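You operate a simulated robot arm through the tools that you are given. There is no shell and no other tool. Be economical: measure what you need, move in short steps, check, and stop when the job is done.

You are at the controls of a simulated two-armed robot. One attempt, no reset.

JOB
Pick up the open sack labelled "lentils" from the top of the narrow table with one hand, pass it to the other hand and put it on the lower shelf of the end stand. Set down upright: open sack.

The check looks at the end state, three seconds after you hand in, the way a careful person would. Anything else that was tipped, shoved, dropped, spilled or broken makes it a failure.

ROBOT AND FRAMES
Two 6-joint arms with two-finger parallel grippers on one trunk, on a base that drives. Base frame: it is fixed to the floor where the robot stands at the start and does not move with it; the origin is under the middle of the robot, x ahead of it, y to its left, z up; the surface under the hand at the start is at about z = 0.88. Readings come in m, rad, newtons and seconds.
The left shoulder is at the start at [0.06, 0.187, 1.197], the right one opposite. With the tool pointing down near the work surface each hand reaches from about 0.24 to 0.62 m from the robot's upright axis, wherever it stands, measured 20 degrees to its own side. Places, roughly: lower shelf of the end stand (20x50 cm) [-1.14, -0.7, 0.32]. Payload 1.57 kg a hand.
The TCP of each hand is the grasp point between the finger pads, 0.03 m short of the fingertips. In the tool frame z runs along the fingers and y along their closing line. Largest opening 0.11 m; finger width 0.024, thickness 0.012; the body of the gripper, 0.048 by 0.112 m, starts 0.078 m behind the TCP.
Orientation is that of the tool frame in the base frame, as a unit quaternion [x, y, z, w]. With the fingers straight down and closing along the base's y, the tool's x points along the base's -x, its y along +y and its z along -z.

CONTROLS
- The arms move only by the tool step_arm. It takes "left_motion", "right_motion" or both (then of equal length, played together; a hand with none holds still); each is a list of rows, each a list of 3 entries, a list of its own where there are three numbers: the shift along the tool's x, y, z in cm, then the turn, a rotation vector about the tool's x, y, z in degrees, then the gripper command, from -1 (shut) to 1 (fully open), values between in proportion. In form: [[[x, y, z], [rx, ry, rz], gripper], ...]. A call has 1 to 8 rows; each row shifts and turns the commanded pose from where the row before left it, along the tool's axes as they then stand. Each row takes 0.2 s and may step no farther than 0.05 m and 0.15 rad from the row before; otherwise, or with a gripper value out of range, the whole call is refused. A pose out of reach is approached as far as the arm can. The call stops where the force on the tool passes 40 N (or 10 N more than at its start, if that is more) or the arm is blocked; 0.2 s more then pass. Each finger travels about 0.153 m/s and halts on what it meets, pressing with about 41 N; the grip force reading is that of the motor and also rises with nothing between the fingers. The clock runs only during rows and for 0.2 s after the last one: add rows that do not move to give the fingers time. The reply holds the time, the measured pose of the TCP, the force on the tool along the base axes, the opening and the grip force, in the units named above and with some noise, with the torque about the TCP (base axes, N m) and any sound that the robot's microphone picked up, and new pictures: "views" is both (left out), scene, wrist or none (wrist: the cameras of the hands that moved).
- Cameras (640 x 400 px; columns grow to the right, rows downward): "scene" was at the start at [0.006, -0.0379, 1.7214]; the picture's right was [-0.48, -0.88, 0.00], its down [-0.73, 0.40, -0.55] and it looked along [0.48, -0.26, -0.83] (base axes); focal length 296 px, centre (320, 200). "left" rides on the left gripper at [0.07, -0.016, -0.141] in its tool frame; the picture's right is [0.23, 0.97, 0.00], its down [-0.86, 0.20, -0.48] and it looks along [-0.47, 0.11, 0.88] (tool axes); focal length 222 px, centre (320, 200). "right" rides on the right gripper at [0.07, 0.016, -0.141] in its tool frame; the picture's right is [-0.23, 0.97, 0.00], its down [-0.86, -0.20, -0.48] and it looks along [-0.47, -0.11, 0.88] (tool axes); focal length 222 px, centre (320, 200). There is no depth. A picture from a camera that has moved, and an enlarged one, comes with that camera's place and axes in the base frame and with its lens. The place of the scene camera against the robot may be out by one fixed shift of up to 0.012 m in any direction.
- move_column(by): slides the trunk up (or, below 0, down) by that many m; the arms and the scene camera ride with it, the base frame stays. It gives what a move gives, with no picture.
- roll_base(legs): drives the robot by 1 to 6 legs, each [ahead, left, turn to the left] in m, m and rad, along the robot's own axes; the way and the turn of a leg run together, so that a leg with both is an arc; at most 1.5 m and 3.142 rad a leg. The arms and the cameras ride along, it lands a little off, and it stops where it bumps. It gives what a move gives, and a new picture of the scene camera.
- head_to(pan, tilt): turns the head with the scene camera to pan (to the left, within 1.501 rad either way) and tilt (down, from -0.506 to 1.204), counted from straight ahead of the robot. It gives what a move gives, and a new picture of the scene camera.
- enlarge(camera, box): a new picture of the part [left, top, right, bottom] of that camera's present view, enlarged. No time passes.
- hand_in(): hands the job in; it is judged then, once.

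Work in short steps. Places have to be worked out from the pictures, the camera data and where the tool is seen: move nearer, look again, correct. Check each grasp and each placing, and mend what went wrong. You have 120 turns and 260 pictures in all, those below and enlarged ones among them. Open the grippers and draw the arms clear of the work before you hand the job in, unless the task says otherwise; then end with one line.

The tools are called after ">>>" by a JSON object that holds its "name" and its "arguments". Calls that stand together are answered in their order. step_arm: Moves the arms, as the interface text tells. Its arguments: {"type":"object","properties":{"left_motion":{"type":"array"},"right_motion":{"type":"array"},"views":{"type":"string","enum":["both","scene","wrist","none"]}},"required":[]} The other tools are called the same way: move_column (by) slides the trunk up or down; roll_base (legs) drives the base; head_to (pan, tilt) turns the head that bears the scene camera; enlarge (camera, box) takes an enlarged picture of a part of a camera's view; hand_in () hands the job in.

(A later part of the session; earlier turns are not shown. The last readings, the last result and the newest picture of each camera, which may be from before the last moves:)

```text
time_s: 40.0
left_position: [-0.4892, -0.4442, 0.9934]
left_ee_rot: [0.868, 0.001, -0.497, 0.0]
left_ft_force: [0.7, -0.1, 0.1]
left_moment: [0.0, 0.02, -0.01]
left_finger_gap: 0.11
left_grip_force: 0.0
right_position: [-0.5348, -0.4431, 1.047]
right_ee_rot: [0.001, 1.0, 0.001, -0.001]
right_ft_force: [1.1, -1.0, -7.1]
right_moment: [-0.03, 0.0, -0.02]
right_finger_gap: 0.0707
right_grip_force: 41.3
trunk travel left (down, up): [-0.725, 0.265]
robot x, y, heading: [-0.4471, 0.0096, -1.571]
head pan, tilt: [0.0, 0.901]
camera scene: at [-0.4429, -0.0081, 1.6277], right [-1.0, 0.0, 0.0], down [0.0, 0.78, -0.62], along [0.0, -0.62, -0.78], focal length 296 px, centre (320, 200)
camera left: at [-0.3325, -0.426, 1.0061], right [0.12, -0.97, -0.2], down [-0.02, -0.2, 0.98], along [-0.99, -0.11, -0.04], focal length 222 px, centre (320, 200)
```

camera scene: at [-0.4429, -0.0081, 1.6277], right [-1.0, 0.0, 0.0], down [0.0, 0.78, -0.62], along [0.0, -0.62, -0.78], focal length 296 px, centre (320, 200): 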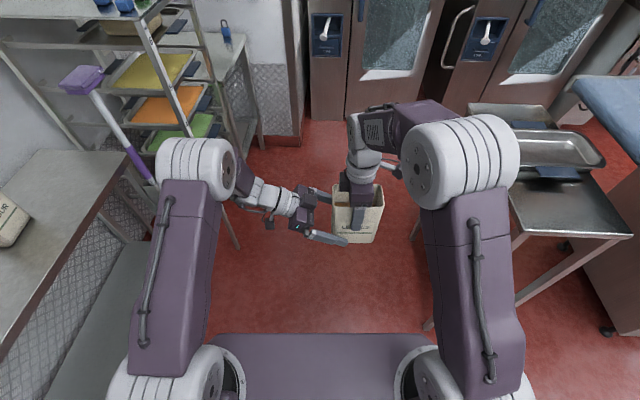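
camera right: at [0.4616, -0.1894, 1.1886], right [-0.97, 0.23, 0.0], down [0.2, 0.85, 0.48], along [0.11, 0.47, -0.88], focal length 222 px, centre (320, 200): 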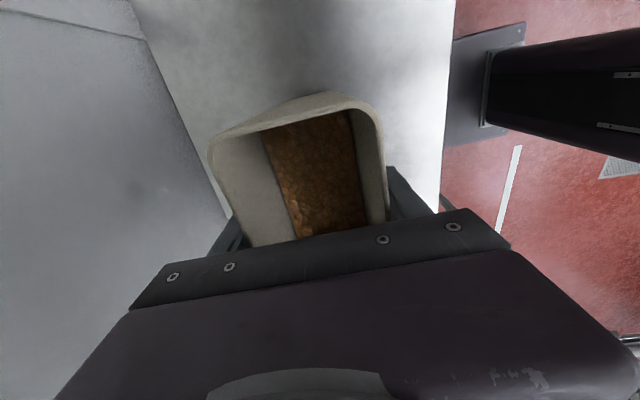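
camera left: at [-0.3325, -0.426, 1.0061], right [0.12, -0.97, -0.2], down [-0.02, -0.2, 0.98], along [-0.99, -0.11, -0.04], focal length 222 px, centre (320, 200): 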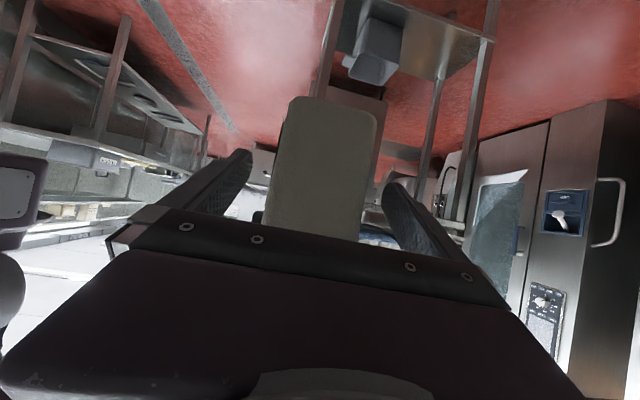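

Clear so far; advance the last 3 cm.

>>> {"name": "step_arm", "arguments": {"left_motion": [[[0, 0, 1.5], [0, 0, 0], 1], [[0, 0, 1.5], [0, 0, 0], 1], [[0, 0, 0], [0, 0, 0], 1]], "views": "none"}}

>>> {"name": "enlarge", "arguments": {"camera": "scene", "box": [260, 130, 460, 260]}}

>>> {"name": "enlarge", "arguments": {"camera": "right", "box": [0, 0, 640, 400]}}

```text
time_s: 40.8
left_position: [-0.5137, -0.443, 0.9784]
left_ee_rot: [0.867, 0.001, -0.498, 0.001]
left_ft_force: [-0.2, 0.4, -0.2]
left_moment: [0.02, -0.01, -0.01]
left_finger_gap: 0.1097
left_grip_force: 0.1
right_position: [-0.5344, -0.4428, 1.048]
right_ee_rot: [0.001, 1.0, 0.0, 0.0]
right_ft_force: [0.2, 0.5, -5.5]
right_moment: [-0.02, -0.01, -0.02]
right_finger_gap: 0.0708
right_grip_force: 41.0
trunk travel left (down, up): [-0.725, 0.265]
robot x, y, heading: [-0.4483, 0.0133, -1.568]
head pan, tilt: [0.0, 0.901]
```

```text
3.08 times, centred on (360, 195) of scene
camera zoom: at [-0.4427, -0.0081, 1.6277], right [-1.0, 0.0, 0.0], down [0.0, 0.78, -0.62], along [0.0, -0.62, -0.78], focal length 910 px, centre (197, 215)
```

zoom: 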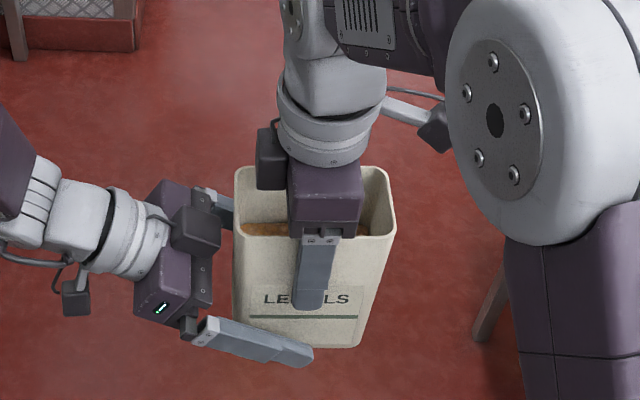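

```text
1.00 times, centred on (320, 200) of right (not enlarged: the box is as wide or as high as the picture)
camera zoom: at [-0.6046, -0.427, 1.1884], right [0.23, 0.97, 0.0], down [0.85, -0.2, 0.48], along [0.47, -0.11, -0.88], focal length 222 px, centre (320, 200)
```

zoom: 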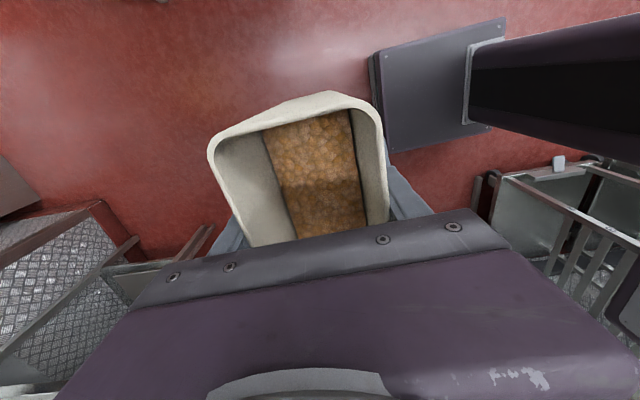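

Left fingers are below the right ones, straddling the lower sack. Close the left gripper.

>>> {"name": "step_arm", "arguments": {"left_motion": [[[0, 0, 0], [0, 0, 0], 0.5], [[0, 0, 0], [0, 0, 0], 0.35], [[0, 0, 0], [0, 0, 0], 0.2], [[0, 0, 0], [0, 0, 0], -1], [[0, 0, 0], [0, 0, 0], -1], [[0, 0, 0], [0, 0, 0], -1]], "views": "none"}}

>>> {"name": "enlarge", "arguments": {"camera": "scene", "box": [260, 130, 460, 260]}}

```text
time_s: 42.2
left_position: [-0.5156, -0.4424, 0.9784]
left_ee_rot: [0.867, 0.001, -0.498, 0.001]
left_ft_force: [1.3, 10.4, 2.3]
left_moment: [-0.62, 0.24, 0.02]
left_finger_gap: 0.0679
left_grip_force: 40.9
right_position: [-0.5336, -0.4436, 1.0473]
right_ee_rot: [0.001, 1.0, -0.001, 0.0]
right_ft_force: [-1.2, -10.2, -7.7]
right_moment: [-0.06, -0.11, -0.23]
right_finger_gap: 0.0707
right_grip_force: 41.1
trunk travel left (down, up): [-0.725, 0.265]
robot x, y, heading: [-0.4474, 0.009, -1.571]
head pan, tilt: [0.0, 0.901]
```

```text
3.08 times, centred on (360, 195) of scene
camera zoom: at [-0.4432, -0.0083, 1.6277], right [-1.0, 0.0, 0.0], down [0.0, 0.78, -0.62], along [0.0, -0.62, -0.78], focal length 910 px, centre (197, 215)
```

zoom: 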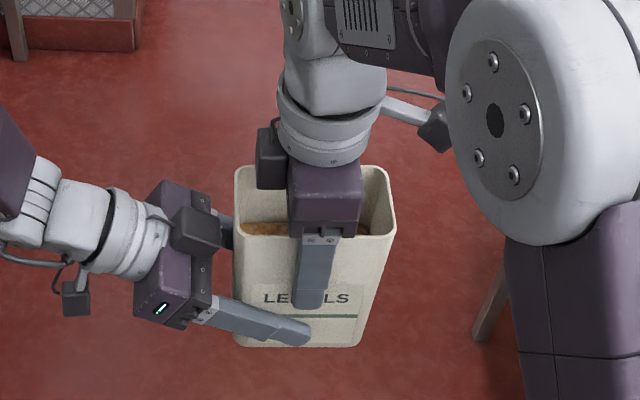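

Left holds at 0.068 m, 41 N. Open the right hand while the left holds.

>>> {"name": "step_arm", "arguments": {"right_motion": [[[0, 0, 0], [0, 0, 0], 0.45], [[0, 0, 0], [0, 0, 0], 0.8], [[0, 0, 0], [0, 0, 0], 0.8]], "left_motion": [[[0, 0, 0], [0, 0, 0], -1], [[0, 0, 0], [0, 0, 0], -1], [[0, 0, 0], [0, 0, 0], -1]], "views": "none"}}

>>> {"name": "enlarge", "arguments": {"camera": "scene", "box": [260, 130, 460, 260]}}

```text
time_s: 43.0
left_position: [-0.5155, -0.4431, 0.9777]
left_ee_rot: [0.868, 0.002, -0.497, 0.001]
left_ft_force: [0.6, -0.4, -0.3]
left_moment: [0.02, -0.13, -0.01]
left_finger_gap: 0.0678
left_grip_force: 41.2
right_position: [-0.5342, -0.4428, 1.0477]
right_ee_rot: [0.001, 1.0, 0.001, 0.0]
right_ft_force: [0.0, 0.4, -0.2]
right_moment: [0.01, 0.02, 0.03]
right_finger_gap: 0.0991
right_grip_force: 0.0
trunk travel left (down, up): [-0.725, 0.265]
robot x, y, heading: [-0.451, 0.0176, -1.573]
head pan, tilt: [0.0, 0.901]
```

```text
3.08 times, centred on (360, 195) of scene
camera zoom: at [-0.4431, -0.0083, 1.6277], right [-1.0, 0.0, 0.0], down [0.0, 0.78, -0.62], along [0.0, -0.62, -0.78], focal length 910 px, centre (197, 215)
```

zoom: 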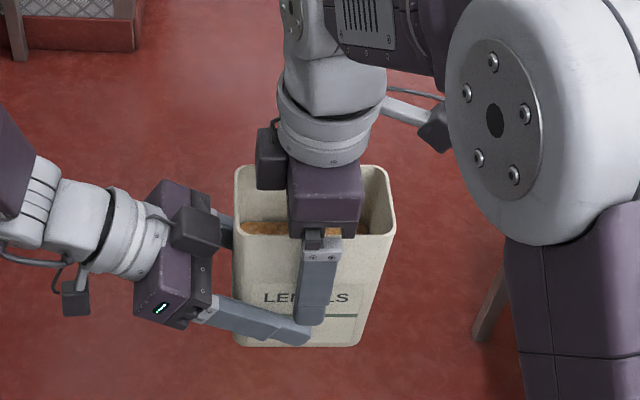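

The sack holds, but the left force reading shows no weight; wait a moment and re-read before moving.

>>> {"name": "step_arm", "arguments": {"left_motion": [[[0, 0, 0], [0, 0, 0], -1], [[0, 0, 0], [0, 0, 0], -1]], "views": "wrist"}}

```text
time_s: 43.6
left_position: [-0.5126, -0.4447, 0.979]
left_ee_rot: [0.868, 0.001, -0.497, 0.001]
left_ft_force: [-0.1, 0.7, 0.0]
left_moment: [-0.02, -0.16, 0.02]
left_finger_gap: 0.068
left_grip_force: 41.0
right_position: [-0.5343, -0.4424, 1.046]
right_ee_rot: [0.001, 1.0, -0.001, 0.0]
right_ft_force: [1.1, -0.5, 0.0]
right_moment: [-0.01, 0.0, 0.0]
right_finger_gap: 0.0991
right_grip_force: 0.1
trunk travel left (down, up): [-0.725, 0.265]
robot x, y, heading: [-0.4501, 0.0099, -1.57]
head pan, tilt: [0.0, 0.901]
camera left: at [-0.3586, -0.4261, 0.9907], right [0.12, -0.97, -0.2], down [-0.02, -0.2, 0.98], along [-0.99, -0.11, -0.04], focal length 222 px, centre (320, 200)
```

left: 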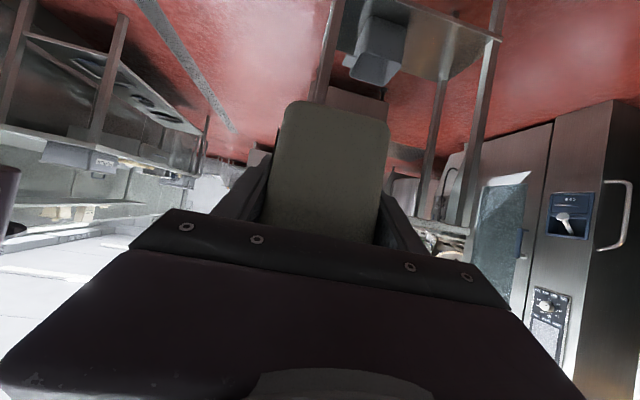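

Moment indicates the load is on the left hand. Raise the right hand slowly by 3 cm and check.

>>> {"name": "step_arm", "arguments": {"right_motion": [[[0, 0, -1], [0, 0, 0], 0.8], [[0, 0, -2], [0, 0, 0], 0.8], [[0, 0, 0], [0, 0, 0], 0.8]], "views": "scene"}}

```text
time_s: 44.4
left_position: [-0.515, -0.4448, 0.9776]
left_ee_rot: [0.868, 0.0, -0.497, -0.001]
left_ft_force: [-0.1, -0.5, 0.5]
left_moment: [0.01, -0.16, -0.01]
left_finger_gap: 0.0675
left_grip_force: 40.8
right_position: [-0.5345, -0.4428, 1.0769]
right_ee_rot: [0.001, 1.0, 0.0, -0.001]
right_ft_force: [0.0, 0.3, 0.1]
right_moment: [-0.03, -0.02, 0.01]
right_finger_gap: 0.0989
right_grip_force: 0.0
trunk travel left (down, up): [-0.725, 0.265]
robot x, y, heading: [-0.4481, 0.0143, -1.568]
head pan, tilt: [0.0, 0.901]
camera scene: at [-0.4432, -0.0086, 1.6277], right [-1.0, 0.0, 0.0], down [0.0, 0.78, -0.62], along [0.0, -0.62, -0.78], focal length 296 px, centre (320, 200)
```

scene: 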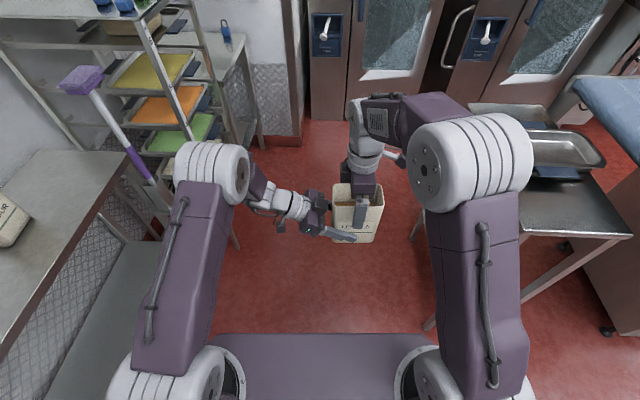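

Transfer succeeded. Raise the right hand clear, then retract it toward the right side.

>>> {"name": "step_arm", "arguments": {"right_motion": [[[0, 0, -4.5], [0, 0, 0], 0.8], [[0, 0, -4.5], [0, 0, 0], 0.8], [[4, 2.9, 0], [0, 0, 0], 0.8], [[4, 2.9, 0], [0, 0, 0], 0.8], [[4, 2.9, 0], [0, 0, 0], 0], [[4, 2.9, 0], [0, 0, 0], -1], [[4, 2.9, 0], [0, 0, 0], -1], [[4, 2.9, 0], [0, 0, 0], -1]], "views": "both"}}

```text
time_s: 46.2
left_position: [-0.5156, -0.443, 0.9781]
left_ee_rot: [0.868, 0.001, -0.497, 0.001]
left_ft_force: [-0.2, -0.1, 0.0]
left_moment: [0.0, -0.13, 0.03]
left_finger_gap: 0.0681
left_grip_force: 41.7
right_position: [-0.7757, -0.2672, 1.1678]
right_ee_rot: [0.001, 1.0, 0.001, 0.0]
right_ft_force: [0.4, 0.6, 0.2]
right_moment: [0.0, -0.03, 0.01]
right_finger_gap: 0.0
right_grip_force: 21.4
trunk travel left (down, up): [-0.725, 0.265]
robot x, y, heading: [-0.4464, 0.0141, -1.57]
head pan, tilt: [0.0, 0.901]
camera scene: at [-0.4443, -0.0074, 1.6277], right [-1.0, 0.0, 0.0], down [0.0, 0.78, -0.62], along [0.0, -0.62, -0.78], focal length 296 px, centre (320, 200)
camera right: at [-0.8459, -0.2515, 1.3088], right [0.23, 0.97, 0.0], down [0.85, -0.2, 0.48], along [0.47, -0.11, -0.88], focal length 222 px, centre (320, 200)
```

scene: 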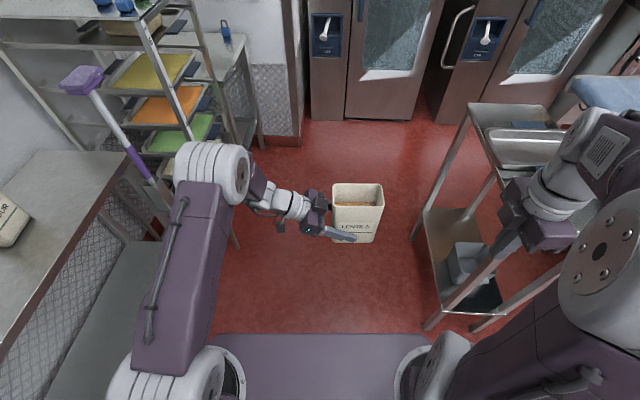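
right: 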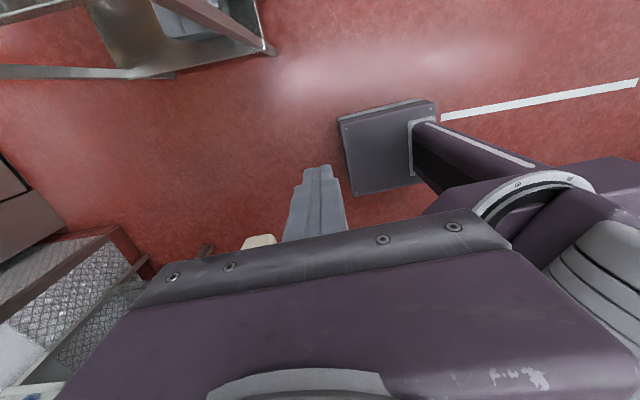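

Sack is upright in the left hand. Shift it left/forward a bit, then yaw the left hand so its fingers point forward for insertion in the stand.

>>> {"name": "step_arm", "arguments": {"left_motion": [[[1.5, 1.25, -2.6], [0, 0, 0], -1], [[1.5, 1.25, -2.6], [0, 0, 0], -1], [[1.5, 1.25, -2.6], [0, 0, 0], -1], [[1.5, 1.25, -2.6], [0, 0, 0], -1], [[0, 0, 0], [-7.2, 0, -4.15], -1], [[0, 0, 0], [-7.2, 0, -4.15], -1], [[0, 0, 0], [-7.2, 0, -4.15], -1], [[0, 0, 0], [-7.2, 0, -4.15], -1]], "views": "none"}}

>>> {"name": "step_arm", "arguments": {"left_motion": [[[0, 0, 0], [-7.2, 0, -4.15], -1], [[0, 0, 0], [-7.2, 0, -4.15], -1], [[0, 0, 0], [-7.2, 0, -4.15], -1], [[0, 0, 0], [0, 0, 0], -1]], "views": "scene"}}

```text
time_s: 48.0
left_position: [-0.3948, -0.4927, 0.9802]
left_ee_rot: [0.831, 0.248, -0.476, 0.145]
left_ft_force: [-0.5, 0.4, -0.7]
left_moment: [0.06, -0.1, 0.01]
left_finger_gap: 0.0677
left_grip_force: 40.8
right_position: [-0.7751, -0.2675, 1.1669]
right_ee_rot: [0.001, 1.0, 0.0, -0.001]
right_ft_force: [0.1, 0.1, 0.5]
right_moment: [-0.01, -0.02, -0.01]
right_finger_gap: 0.0001
right_grip_force: 21.2
trunk travel left (down, up): [-0.725, 0.265]
robot x, y, heading: [-0.4443, 0.0118, -1.569]
head pan, tilt: [0.0, 0.901]
```

```text
time_s: 49.0
left_position: [-0.3873, -0.5325, 1.0063]
left_ee_rot: [0.758, 0.424, -0.435, 0.237]
left_ft_force: [0.1, 0.6, -7.4]
left_moment: [0.1, -0.06, 0.0]
left_finger_gap: 0.0677
left_grip_force: 40.8
left hand out of reach, approached as far as the arm can: row 1, 2, 3
right_position: [-0.7734, -0.2685, 1.1675]
right_ee_rot: [0.0, 1.0, 0.0, 0.0]
right_ft_force: [0.1, -0.7, 0.4]
right_moment: [0.0, 0.02, 0.03]
right_finger_gap: 0.0
right_grip_force: 21.8
trunk travel left (down, up): [-0.725, 0.265]
robot x, y, heading: [-0.4458, 0.0144, -1.572]
head pan, tilt: [0.0, 0.901]
camera scene: at [-0.4426, -0.0083, 1.6277], right [-1.0, 0.0, 0.0], down [0.0, 0.78, -0.62], along [0.0, -0.62, -0.78], focal length 296 px, centre (320, 200)
```

scene: 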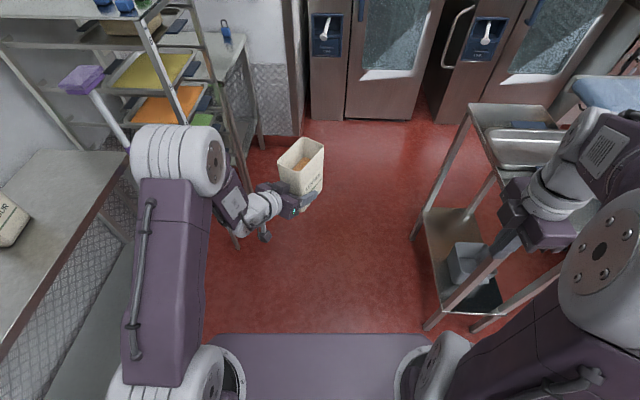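

Load now reads on the left hand and the sack is upright, pointing mostly forward. Extend the left arm forward, and tuck the right hand further out/back so it stays clear of the stand.

>>> {"name": "step_arm", "arguments": {"left_motion": [[[-1.57, 1.88, 2.6], [0, 0, 0], -1], [[-1.57, 1.88, 2.6], [0, 0, 0], -1], [[-1.57, 1.88, 2.6], [0, 0, 0], -1], [[-1.57, 1.88, 2.6], [0, 0, 0], -1], [[0, 0, 0], [0, 0, 0], -1]], "right_motion": [[[2.5, 3, 0], [0, 0, 0], -1], [[2.5, 3, 0], [0, 0, 0], -1], [[2, 3, 0], [0, 0, 0], -1], [[2, 3, 0], [0, 0, 0], -1], [[0, 0, 0], [0, 0, 0], -1]], "views": "scene"}}

```text
time_s: 50.2
left_position: [-0.3876, -0.6773, 1.0108]
left_ee_rot: [0.757, 0.421, -0.435, 0.245]
left_ft_force: [0.7, -0.4, -7.0]
left_moment: [0.12, -0.05, 0.03]
left_finger_gap: 0.0677
left_grip_force: 41.1
right_position: [-0.8628, -0.1471, 1.1674]
right_ee_rot: [0.001, 1.0, 0.0, 0.0]
right_ft_force: [0.3, -0.2, -0.1]
right_moment: [0.02, 0.01, 0.02]
right_finger_gap: 0.0
right_grip_force: 21.2
trunk travel left (down, up): [-0.725, 0.265]
robot x, y, heading: [-0.4479, 0.011, -1.57]
head pan, tilt: [0.0, 0.901]
camera scene: at [-0.4426, -0.0083, 1.6277], right [-1.0, 0.0, 0.0], down [0.0, 0.78, -0.62], along [0.0, -0.62, -0.78], focal length 296 px, centre (320, 200)
```

scene: 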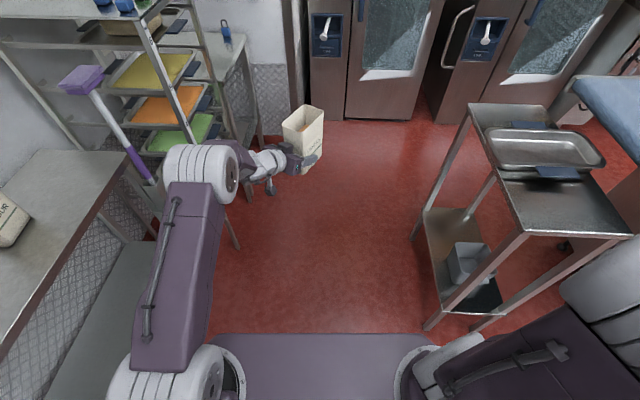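

Reach is fine at 0.69 m ahead. Try yawing the rest so the tool points straight ahead.

>>> {"name": "step_arm", "arguments": {"left_motion": [[[0, 0, 0], [-6.9, 0, -4.1], -1], [[0, 0, 0], [-6.9, 0, -4.1], -1], [[0, 0, 0], [-6.9, 0, -4.1], -1], [[0, 0, 0], [-6, 0, -3.5], -1], [[0, 0, 0], [0, 0, 0], -1]], "views": "scene"}}

```text
time_s: 51.4
left_position: [-0.3821, -0.6788, 1.0113]
left_ee_rot: [0.693, 0.522, -0.398, 0.298]
left_ft_force: [-0.2, -0.3, -6.3]
left_moment: [0.14, -0.02, -0.02]
left_finger_gap: 0.0678
left_grip_force: 41.8
left hand out of reach, approached as far as the arm can: row 2, 3, 4
right_position: [-0.863, -0.1488, 1.1677]
right_ee_rot: [0.0, 1.0, 0.001, 0.0]
right_ft_force: [-0.4, 0.0, 1.1]
right_moment: [0.01, -0.01, 0.0]
right_finger_gap: 0.0001
right_grip_force: 20.8
trunk travel left (down, up): [-0.725, 0.265]
robot x, y, heading: [-0.4438, 0.0118, -1.568]
head pan, tilt: [0.0, 0.901]
camera scene: at [-0.4429, -0.0086, 1.6277], right [-1.0, 0.0, 0.0], down [0.0, 0.78, -0.62], along [0.0, -0.62, -0.78], focal length 296 px, centre (320, 200)
```

scene: 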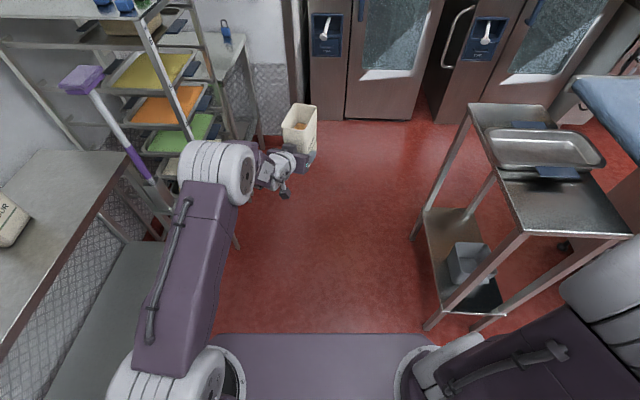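

Tool now points within 16° of straight ahead, sack upright. Shift the base left and slightly forward to have room to swing the sack past the stand corner.

>>> {"name": "roll_base", "arguments": {"legs": [[0.13, 0.277, 0]]}}

```text
time_s: 53.4
left_position: [-0.1085, -0.8105, 1.0119]
left_ee_rot: [0.694, 0.52, -0.399, 0.298]
left_ft_force: [0.1, 0.1, -6.1]
left_moment: [0.12, -0.03, 0.03]
left_finger_gap: 0.0676
left_grip_force: 41.1
right_position: [-0.5873, -0.2773, 1.1676]
right_ee_rot: [0.003, 1.0, 0.0, 0.0]
right_ft_force: [-0.2, 0.2, 0.6]
right_moment: [-0.01, -0.02, 0.0]
right_finger_gap: 0.0002
right_grip_force: 21.1
trunk travel left (down, up): [-0.725, 0.265]
robot x, y, heading: [-0.1693, -0.1171, -1.571]
head pan, tilt: [0.0, 0.901]
camera scene: at [-0.1672, -0.1389, 1.6277], right [-1.0, 0.0, 0.0], down [0.0, 0.78, -0.62], along [0.0, -0.62, -0.78], focal length 296 px, centre (320, 200)
```

scene: 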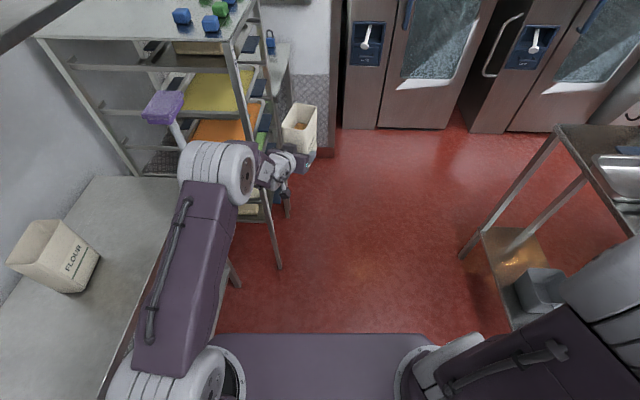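

Clear. Now rotate right in place by 1.42 rad in gentle legs.

>>> {"name": "roll_base", "arguments": {"legs": [[0, 0, -0.5], [0, 0, -0.5], [0, 0, -0.42]]}}

```text
time_s: 58.0
left_position: [-0.8475, -0.2753, 1.0111]
left_ee_rot: [0.865, -0.062, -0.497, -0.037]
left_ft_force: [-0.6, 0.6, -5.8]
left_moment: [-0.05, -0.14, -0.01]
left_finger_gap: 0.0675
left_grip_force: 40.7
right_position: [-0.3844, 0.2718, 1.1673]
right_ee_rot: [0.658, 0.753, 0.001, 0.0]
right_ft_force: [0.0, 0.4, 0.0]
right_moment: [-0.04, -0.01, 0.02]
right_finger_gap: 0.0
right_grip_force: 21.1
trunk travel left (down, up): [-0.725, 0.265]
robot x, y, heading: [-0.1688, -0.1176, -3.004]
head pan, tilt: [0.0, 0.901]
camera scene: at [-0.1829, -0.1252, 1.6277], right [-0.14, 0.99, 0.0], down [0.78, 0.11, -0.62], along [-0.61, -0.08, -0.78], focal length 296 px, centre (320, 200)
```

scene: 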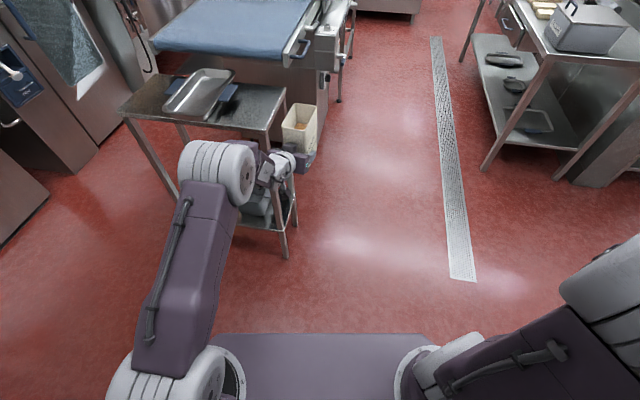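

Now lower the trunk so the sack is about 6 cm above shelf height.

>>> {"name": "move_column", "arguments": {"by": -0.585}}

>>> {"name": "head_to", "arguments": {"pan": 0.35, "tilt": 0.6}}

>>> {"name": "enlarge", "arguments": {"camera": "left", "box": [0, 0, 640, 400]}}

```text
refused: -0.585 is not a number from -0.4 to 0.4
```

```text
time_s: 58.8
left_position: [-0.8474, -0.275, 1.0117]
left_ee_rot: [0.866, -0.063, -0.495, -0.037]
left_ft_force: [-0.7, -0.5, -7.6]
left_moment: [-0.04, -0.13, 0.01]
left_finger_gap: 0.0678
left_grip_force: 40.7
right_position: [-0.3851, 0.2719, 1.168]
right_ee_rot: [0.658, 0.753, 0.001, 0.0]
right_ft_force: [1.1, 0.1, 0.4]
right_moment: [0.0, -0.02, 0.04]
right_finger_gap: 0.0
right_grip_force: 21.6
trunk travel left (down, up): [-0.725, 0.265]
robot x, y, heading: [-0.1669, -0.1202, -3.005]
head pan, tilt: [0.351, 0.6]
camera scene: at [-0.1861, -0.1559, 1.6524], right [-0.47, 0.88, 0.0], down [0.5, 0.26, -0.82], along [-0.73, -0.39, -0.57], focal length 296 px, centre (320, 200)
```

scene: 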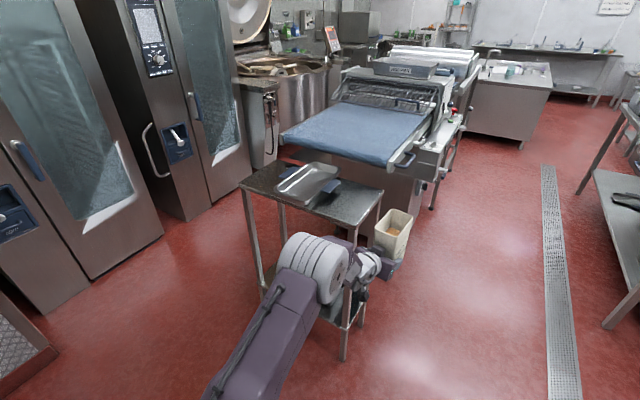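

```text
1.00 times, centred on (320, 200) of left (not enlarged: the box is as wide or as high as the picture)
camera zoom: at [-0.69, -0.2811, 1.0233], right [-0.03, -0.98, -0.2], down [-0.05, -0.2, 0.98], along [-1.0, 0.04, -0.04], focal length 222 px, centre (320, 200)
```

zoom: 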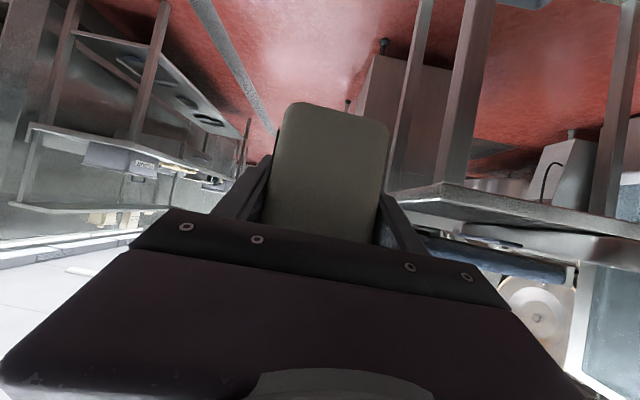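

The column limit is 0.4 m per call; lower in two moves.

>>> {"name": "move_column", "arguments": {"by": -0.3}}

>>> {"name": "move_column", "arguments": {"by": -0.27}}

>>> {"name": "enlarge", "arguments": {"camera": "scene", "box": [0, 0, 640, 400]}}

>>> {"name": "enlarge", "arguments": {"camera": "left", "box": [0, 0, 640, 400]}}

```text
time_s: 61.8
left_position: [-0.8478, -0.2757, 0.7117]
left_ee_rot: [0.866, -0.062, -0.496, -0.037]
left_ft_force: [1.4, 0.2, -6.4]
left_moment: [-0.05, -0.1, 0.0]
left_finger_gap: 0.0679
left_grip_force: 41.1
right_position: [-0.3842, 0.2725, 0.8669]
right_ee_rot: [0.659, 0.752, 0.0, 0.0]
right_ft_force: [-0.1, 0.6, 0.1]
right_moment: [-0.05, -0.01, 0.04]
right_finger_gap: 0.0
right_grip_force: 21.2
trunk travel left (down, up): [-0.425, 0.565]
robot x, y, heading: [-0.1715, -0.1195, -3.009]
head pan, tilt: [0.351, 0.6]
```

```text
time_s: 64.5
left_position: [-0.8468, -0.2756, 0.4417]
left_ee_rot: [0.865, -0.063, -0.497, -0.038]
left_ft_force: [0.7, -0.4, -6.3]
left_moment: [0.01, -0.13, 0.0]
left_finger_gap: 0.0679
left_grip_force: 40.5
right_position: [-0.3859, 0.2724, 0.5965]
right_ee_rot: [0.659, 0.753, 0.0, 0.001]
right_ft_force: [-0.4, -0.3, 0.7]
right_moment: [-0.01, -0.01, -0.01]
right_finger_gap: 0.0
right_grip_force: 21.1
trunk travel left (down, up): [-0.155, 0.835]
robot x, y, heading: [-0.1729, -0.1197, -3.007]
head pan, tilt: [0.351, 0.6]
```

```text
1.00 times, centred on (320, 200) of scene (not enlarged: the box is as wide or as high as the picture)
camera zoom: at [-0.1855, -0.156, 1.0825], right [-0.47, 0.88, 0.0], down [0.5, 0.26, -0.82], along [-0.73, -0.39, -0.57], focal length 296 px, centre (320, 200)
```

zoom: 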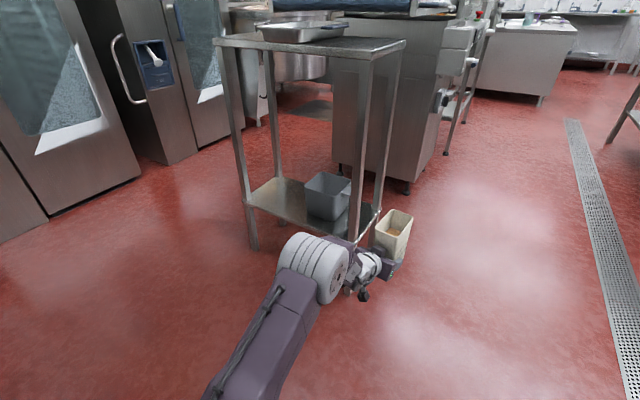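

```text
1.00 times, centred on (320, 200) of left (not enlarged: the box is as wide or as high as the picture)
camera zoom: at [-0.6895, -0.2811, 0.4535], right [-0.03, -0.98, -0.2], down [-0.05, -0.2, 0.98], along [-1.0, 0.04, -0.04], focal length 222 px, centre (320, 200)
```

zoom: 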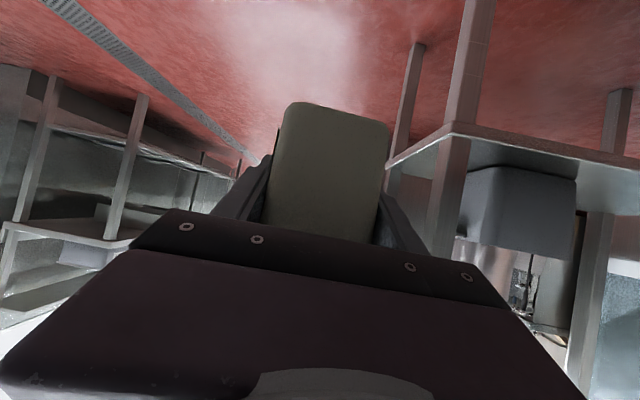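

Clear view of the stand's lower shelf. Enlarging to measure the free area.

>>> {"name": "enlarge", "arguments": {"camera": "scene", "box": [210, 120, 430, 260]}}

```text
2.86 times, centred on (320, 190) of scene
camera zoom: at [-0.1855, -0.156, 1.0825], right [-0.47, 0.88, 0.0], down [0.5, 0.26, -0.82], along [-0.73, -0.39, -0.57], focal length 845 px, centre (320, 229)
```

zoom: 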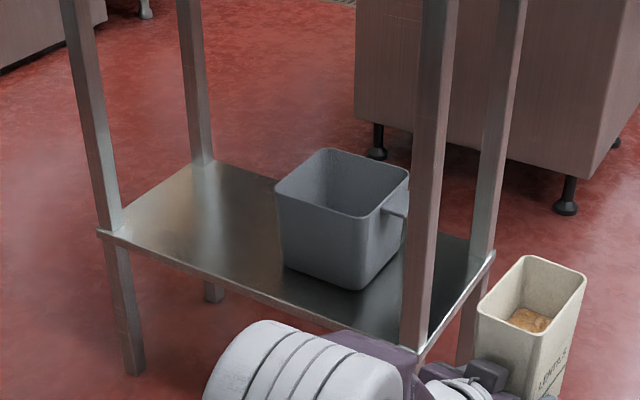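

Shelf: x −1.235…−0.975, y −0.97…−0.42; bin's south side at y≈−0.69. Target TCP (−1.09, −0.815). First slide sideways (left), staying clear of the stand.

>>> {"name": "roll_base", "arguments": {"legs": [[0.03, 0.45, 0]]}}

>>> {"name": "head_to", "arguments": {"pan": 0.0, "tilt": 0.7}}

```text
time_s: 67.3
left_position: [-0.8145, -0.7284, 0.4418]
left_ee_rot: [0.866, -0.062, -0.495, -0.037]
left_ft_force: [-0.5, 0.7, -6.3]
left_moment: [-0.03, -0.16, -0.04]
left_finger_gap: 0.0678
left_grip_force: 41.0
right_position: [-0.3545, -0.1795, 0.598]
right_ee_rot: [0.658, 0.753, 0.001, 0.001]
right_ft_force: [-0.4, -0.7, 0.2]
right_moment: [0.04, -0.03, 0.01]
right_finger_gap: 0.0
right_grip_force: 21.4
trunk travel left (down, up): [-0.155, 0.835]
robot x, y, heading: [-0.1371, -0.5696, -3.002]
head pan, tilt: [0.351, 0.6]
camera scene: at [-0.1535, -0.6072, 1.0825], right [-0.47, 0.88, 0.0], down [0.5, 0.27, -0.82], along [-0.73, -0.39, -0.57], focal length 296 px, centre (320, 200)
```

scene: 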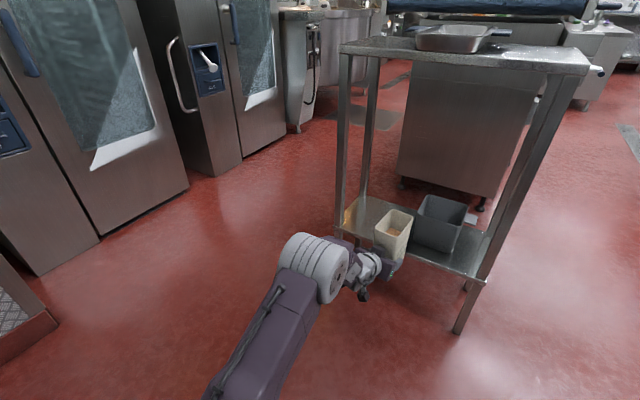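

```text
time_s: 68.1
left_position: [-0.8133, -0.7262, 0.4414]
left_ee_rot: [0.865, -0.062, -0.496, -0.037]
left_ft_force: [0.4, 0.0, -6.4]
left_moment: [0.02, -0.14, -0.01]
left_finger_gap: 0.0679
left_grip_force: 41.2
right_position: [-0.3534, -0.1786, 0.5978]
right_ee_rot: [0.658, 0.753, 0.001, 0.001]
right_ft_force: [0.3, -1.0, 0.1]
right_moment: [0.0, 0.0, -0.03]
right_finger_gap: 0.0
right_grip_force: 21.3
trunk travel left (down, up): [-0.155, 0.835]
robot x, y, heading: [-0.1351, -0.5704, -3.007]
head pan, tilt: [0.0, 0.7]
camera scene: at [-0.1596, -0.5774, 1.0739], right [-0.14, 0.99, 0.0], down [0.64, 0.09, -0.76], along [-0.76, -0.11, -0.64], focal length 296 px, centre (320, 200)
```

scene: 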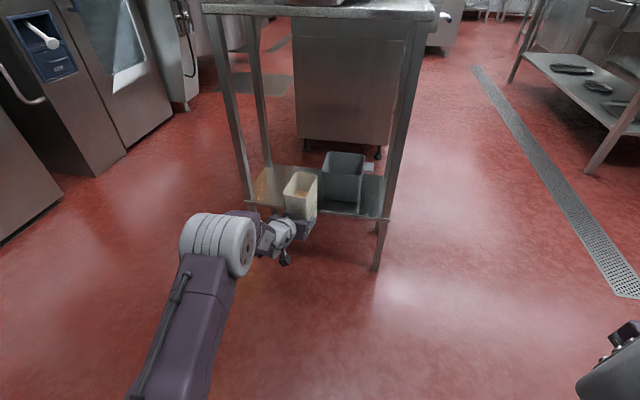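

Next: align laterally 5 cm, then move forward half way.

>>> {"name": "roll_base", "arguments": {"legs": [[0.0, 0.05, 0], [0.15, 0, 0]]}}

>>> {"name": "enlarge", "arguments": {"camera": "left", "box": [0, 0, 640, 400]}}

>>> {"name": "enlarge", "arguments": {"camera": "scene", "box": [160, 80, 440, 280]}}

```text
time_s: 70.0
left_position: [-0.9563, -0.7968, 0.4418]
left_ee_rot: [0.866, -0.061, -0.496, -0.036]
left_ft_force: [-0.1, 0.3, -6.4]
left_moment: [-0.07, -0.13, 0.03]
left_finger_gap: 0.0677
left_grip_force: 41.3
right_position: [-0.4958, -0.2485, 0.5976]
right_ee_rot: [0.658, 0.753, 0.0, 0.0]
right_ft_force: [0.3, 1.0, -0.3]
right_moment: [0.01, 0.0, -0.01]
right_finger_gap: 0.0
right_grip_force: 22.0
trunk travel left (down, up): [-0.155, 0.835]
robot x, y, heading: [-0.2808, -0.6415, -3.004]
head pan, tilt: [0.0, 0.7]
camera scene: at [-0.3019, -0.6474, 1.0738], right [-0.14, 0.99, 0.0], down [0.64, 0.09, -0.76], along [-0.76, -0.1, -0.65], focal length 296 px, centre (320, 200)
```

scene: 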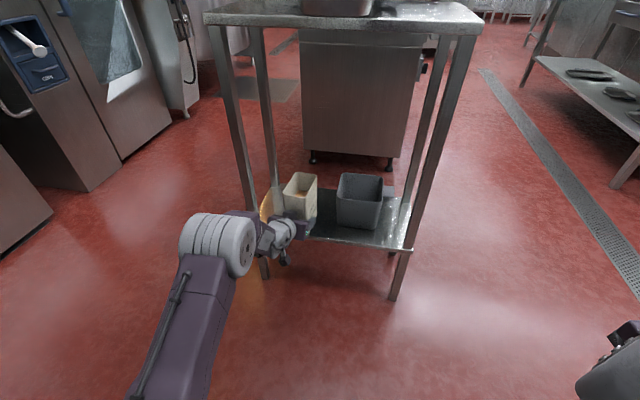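

```text
1.00 times, centred on (320, 200) of left (not enlarged: the box is as wide or as high as the picture)
camera zoom: at [-0.7994, -0.8029, 0.4531], right [-0.03, -0.98, -0.2], down [-0.05, -0.2, 0.98], along [-1.0, 0.04, -0.04], focal length 222 px, centre (320, 200)
```

zoom: 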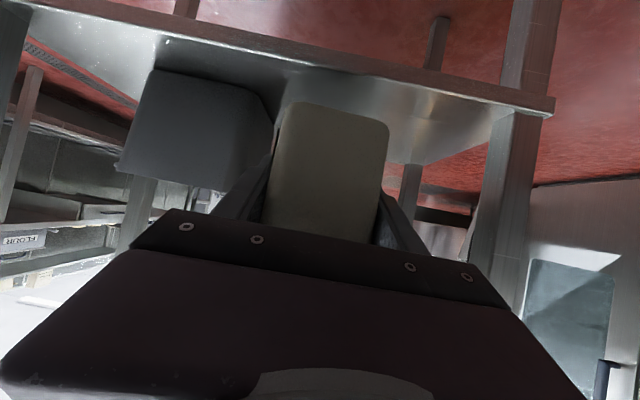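

```text
2.00 times, centred on (300, 180) of scene
camera zoom: at [-0.3019, -0.6474, 1.0738], right [-0.14, 0.99, 0.0], down [0.64, 0.09, -0.76], along [-0.76, -0.1, -0.65], focal length 591 px, centre (360, 240)
```

zoom: 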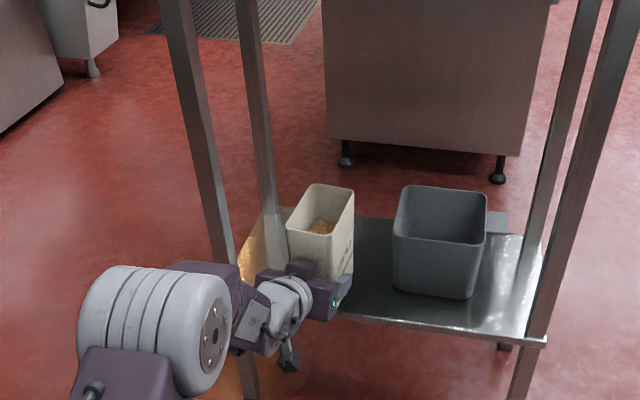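

The forearm would pass close to the south-east leg on this heading. I'll back out, turn the base 0.35 rad left so the forearm comes in from the middle, and re-stage.

>>> {"name": "roll_base", "arguments": {"legs": [[-0.15, 0, 0], [0, 0, 0.35], [-0.023, -0.263, 0]]}}

```text
time_s: 73.9
left_position: [-0.8137, -0.7582, 0.4414]
left_ee_rot: [0.863, 0.089, -0.495, 0.049]
left_ft_force: [0.2, 0.3, -6.4]
left_moment: [0.03, -0.11, -0.01]
left_finger_gap: 0.0679
left_grip_force: 40.8
right_position: [-0.5685, -0.0851, 0.5979]
right_ee_rot: [0.517, 0.856, 0.001, 0.001]
right_ft_force: [0.6, 0.9, 0.1]
right_moment: [0.0, 0.02, -0.02]
right_finger_gap: 0.0
right_grip_force: 21.9
trunk travel left (down, up): [-0.155, 0.835]
robot x, y, heading: [-0.2301, -0.3799, -2.652]
head pan, tilt: [0.0, 0.7]
camera scene: at [-0.251, -0.3949, 1.0739], right [-0.47, 0.88, 0.0], down [0.57, 0.3, -0.76], along [-0.68, -0.36, -0.64], focal length 296 px, centre (320, 200)
```

scene: 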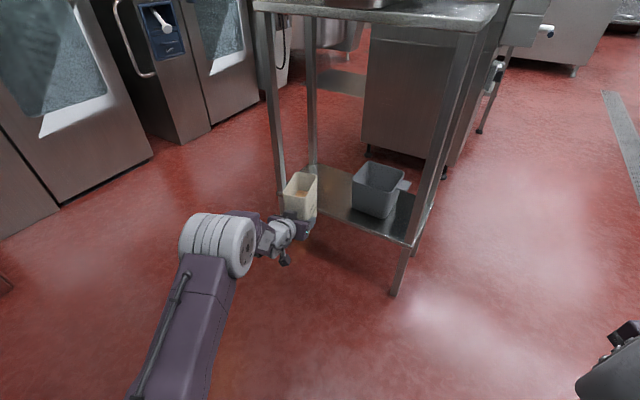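

Re-staged. Examine the clearance of the forearm relative to the SE leg.

>>> {"name": "enlarge", "arguments": {"camera": "scene", "box": [170, 140, 430, 300]}}

>>> {"name": "enlarge", "arguments": {"camera": "left", "box": [0, 0, 640, 400]}}

```text
2.46 times, centred on (300, 220) of scene
camera zoom: at [-0.251, -0.3949, 1.0739], right [-0.47, 0.88, 0.0], down [0.57, 0.3, -0.76], along [-0.68, -0.36, -0.64], focal length 728 px, centre (369, 151)
```

zoom: 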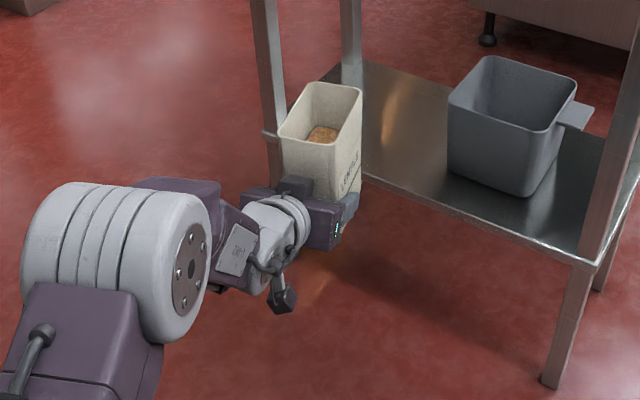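

```text
1.00 times, centred on (320, 200) of left (not enlarged: the box is as wide or as high as the picture)
camera zoom: at [-0.6635, -0.7098, 0.4532], right [0.31, -0.93, -0.2], down [0.02, -0.2, 0.98], along [-0.95, -0.31, -0.04], focal length 222 px, centre (320, 200)
```

zoom: 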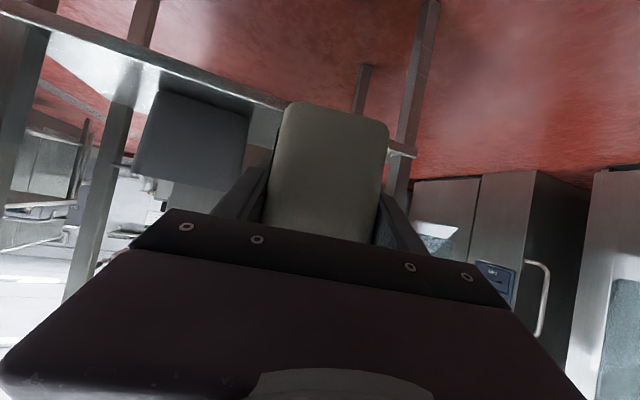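

Forearm clears the leg by several cm on this heading. Advance half the remaining way.

>>> {"name": "roll_base", "arguments": {"legs": [[0.134, -0.042, 0]]}}

>>> {"name": "enlarge", "arguments": {"camera": "left", "box": [0, 0, 640, 400]}}

>>> {"name": "enlarge", "arguments": {"camera": "scene", "box": [170, 140, 430, 300]}}

```text
time_s: 75.2
left_position: [-0.9513, -0.7854, 0.4407]
left_ee_rot: [0.863, 0.09, -0.495, 0.05]
left_ft_force: [0.5, 0.1, -6.2]
left_moment: [0.02, -0.15, 0.03]
left_finger_gap: 0.0678
left_grip_force: 41.2
right_position: [-0.7093, -0.113, 0.5971]
right_ee_rot: [0.517, 0.856, 0.0, 0.001]
right_ft_force: [0.5, 0.1, 0.6]
right_moment: [-0.03, -0.01, -0.02]
right_finger_gap: 0.0
right_grip_force: 21.2
trunk travel left (down, up): [-0.155, 0.835]
robot x, y, heading: [-0.373, -0.4039, -2.657]
head pan, tilt: [0.0, 0.7]
camera scene: at [-0.3911, -0.4213, 1.0738], right [-0.47, 0.88, 0.0], down [0.57, 0.3, -0.76], along [-0.67, -0.36, -0.65], focal length 296 px, centre (320, 200)
```

scene: 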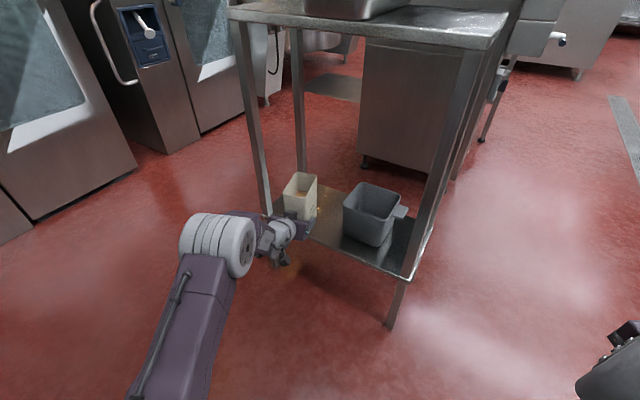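

```text
1.00 times, centred on (320, 200) of left (not enlarged: the box is as wide or as high as the picture)
camera zoom: at [-0.8032, -0.7363, 0.4529], right [0.31, -0.93, -0.2], down [0.02, -0.2, 0.98], along [-0.95, -0.31, -0.04], focal length 222 px, centre (320, 200)
```

zoom: 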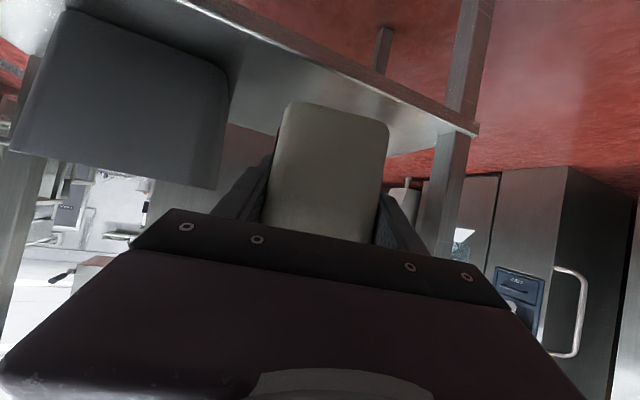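

```text
2.46 times, centred on (300, 220) of scene
camera zoom: at [-0.3911, -0.4213, 1.0738], right [-0.47, 0.88, 0.0], down [0.57, 0.3, -0.76], along [-0.67, -0.36, -0.65], focal length 728 px, centre (369, 151)
```

zoom: 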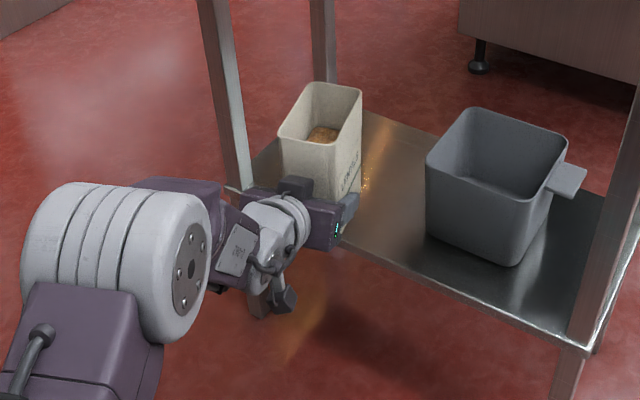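

Good clearance on both sides. Advance the rest (13 cm forward, 5.6 cm right).

>>> {"name": "roll_base", "arguments": {"legs": [[0.128, -0.056, 0]]}}

>>> {"name": "enlarge", "arguments": {"camera": "left", "box": [0, 0, 640, 400]}}

>>> {"name": "enlarge", "arguments": {"camera": "scene", "box": [170, 140, 430, 300]}}

```text
time_s: 76.6
left_position: [-1.094, -0.7961, 0.4407]
left_ee_rot: [0.863, 0.089, -0.494, 0.049]
left_ft_force: [-0.2, -0.2, -6.8]
left_moment: [0.02, -0.15, 0.02]
left_finger_gap: 0.0679
left_grip_force: 41.1
right_position: [-0.8484, -0.1245, 0.5955]
right_ee_rot: [0.516, 0.856, 0.002, 0.0]
right_ft_force: [0.7, -0.4, -0.1]
right_moment: [0.0, 0.0, -0.01]
right_finger_gap: 0.0
right_grip_force: 21.2
trunk travel left (down, up): [-0.155, 0.835]
robot x, y, heading: [-0.5128, -0.4174, -2.651]
head pan, tilt: [0.0, 0.7]
camera scene: at [-0.5313, -0.4328, 1.0738], right [-0.47, 0.88, 0.0], down [0.57, 0.3, -0.76], along [-0.67, -0.36, -0.65], focal length 296 px, centre (320, 200)
```

scene: 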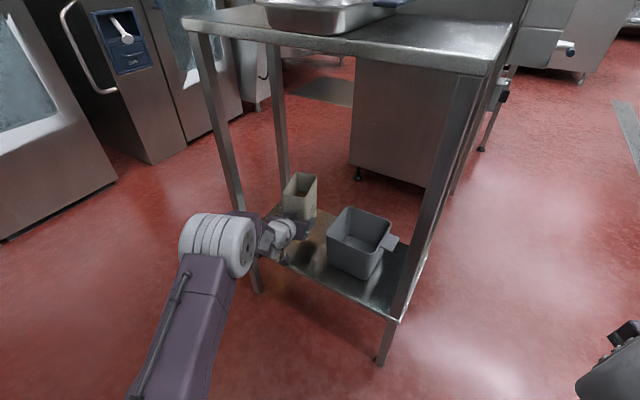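

```text
1.00 times, centred on (320, 200) of left (not enlarged: the box is as wide or as high as the picture)
camera zoom: at [-0.9434, -0.7477, 0.4528], right [0.31, -0.93, -0.2], down [0.02, -0.2, 0.98], along [-0.95, -0.31, -0.04], focal length 222 px, centre (320, 200)
```

zoom: 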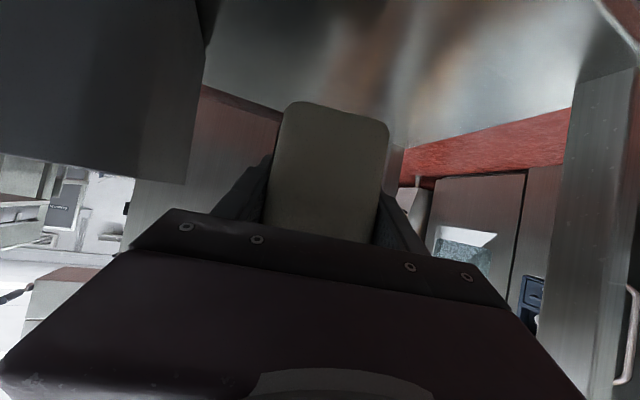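

```text
2.46 times, centred on (300, 220) of scene
camera zoom: at [-0.5313, -0.4328, 1.0738], right [-0.47, 0.88, 0.0], down [0.57, 0.3, -0.76], along [-0.67, -0.36, -0.65], focal length 728 px, centre (369, 151)
```

zoom: 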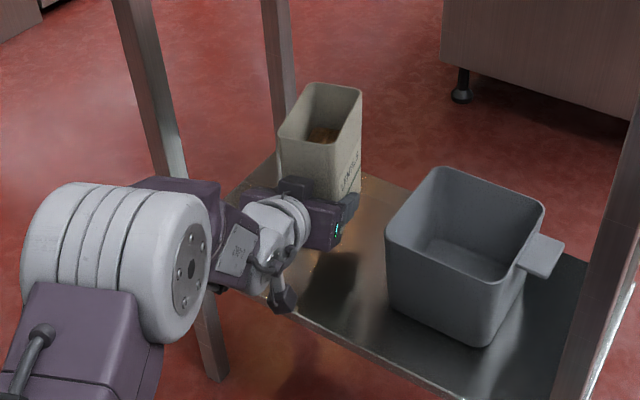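

Positioned over the free part of the shelf. Lower 5.5 cm by the trunk, then look.

>>> {"name": "move_column", "arguments": {"by": -0.055}}

>>> {"name": "enlarge", "arguments": {"camera": "left", "box": [0, 0, 640, 400]}}

>>> {"name": "enlarge", "arguments": {"camera": "scene", "box": [170, 140, 430, 300]}}

```text
time_s: 77.5
left_position: [-1.0919, -0.7966, 0.3844]
left_ee_rot: [0.864, 0.09, -0.493, 0.05]
left_ft_force: [0.1, -1.1, -6.4]
left_moment: [0.03, -0.13, -0.03]
left_finger_gap: 0.0677
left_grip_force: 40.7
right_position: [-0.8487, -0.1235, 0.5423]
right_ee_rot: [0.516, 0.857, 0.001, 0.0]
right_ft_force: [-0.2, -0.5, -0.7]
right_moment: [-0.02, 0.01, -0.01]
right_finger_gap: 0.0
right_grip_force: 20.7
trunk travel left (down, up): [-0.1, 0.89]
robot x, y, heading: [-0.5117, -0.4176, -2.655]
head pan, tilt: [0.0, 0.7]
```

```text
1.00 times, centred on (320, 200) of left (not enlarged: the box is as wide or as high as the picture)
camera zoom: at [-0.9432, -0.7476, 0.398], right [0.31, -0.93, -0.2], down [0.02, -0.2, 0.98], along [-0.95, -0.31, -0.04], focal length 222 px, centre (320, 200)
```

zoom: 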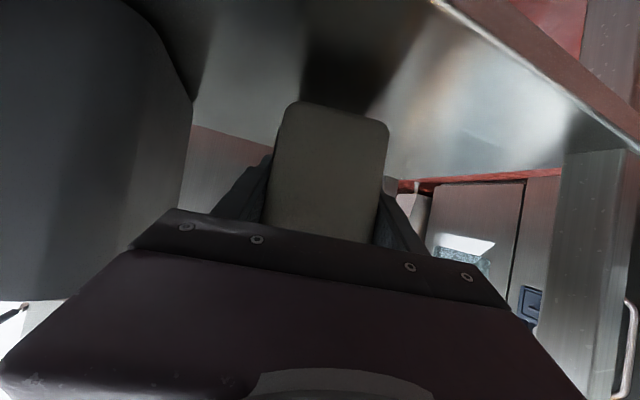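

```text
2.46 times, centred on (300, 220) of scene
camera zoom: at [-0.5309, -0.4327, 1.0189], right [-0.47, 0.88, 0.0], down [0.57, 0.3, -0.76], along [-0.68, -0.36, -0.64], focal length 728 px, centre (369, 151)
```

zoom: 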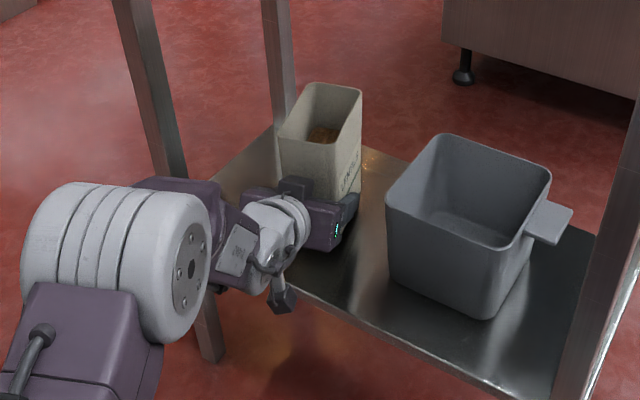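

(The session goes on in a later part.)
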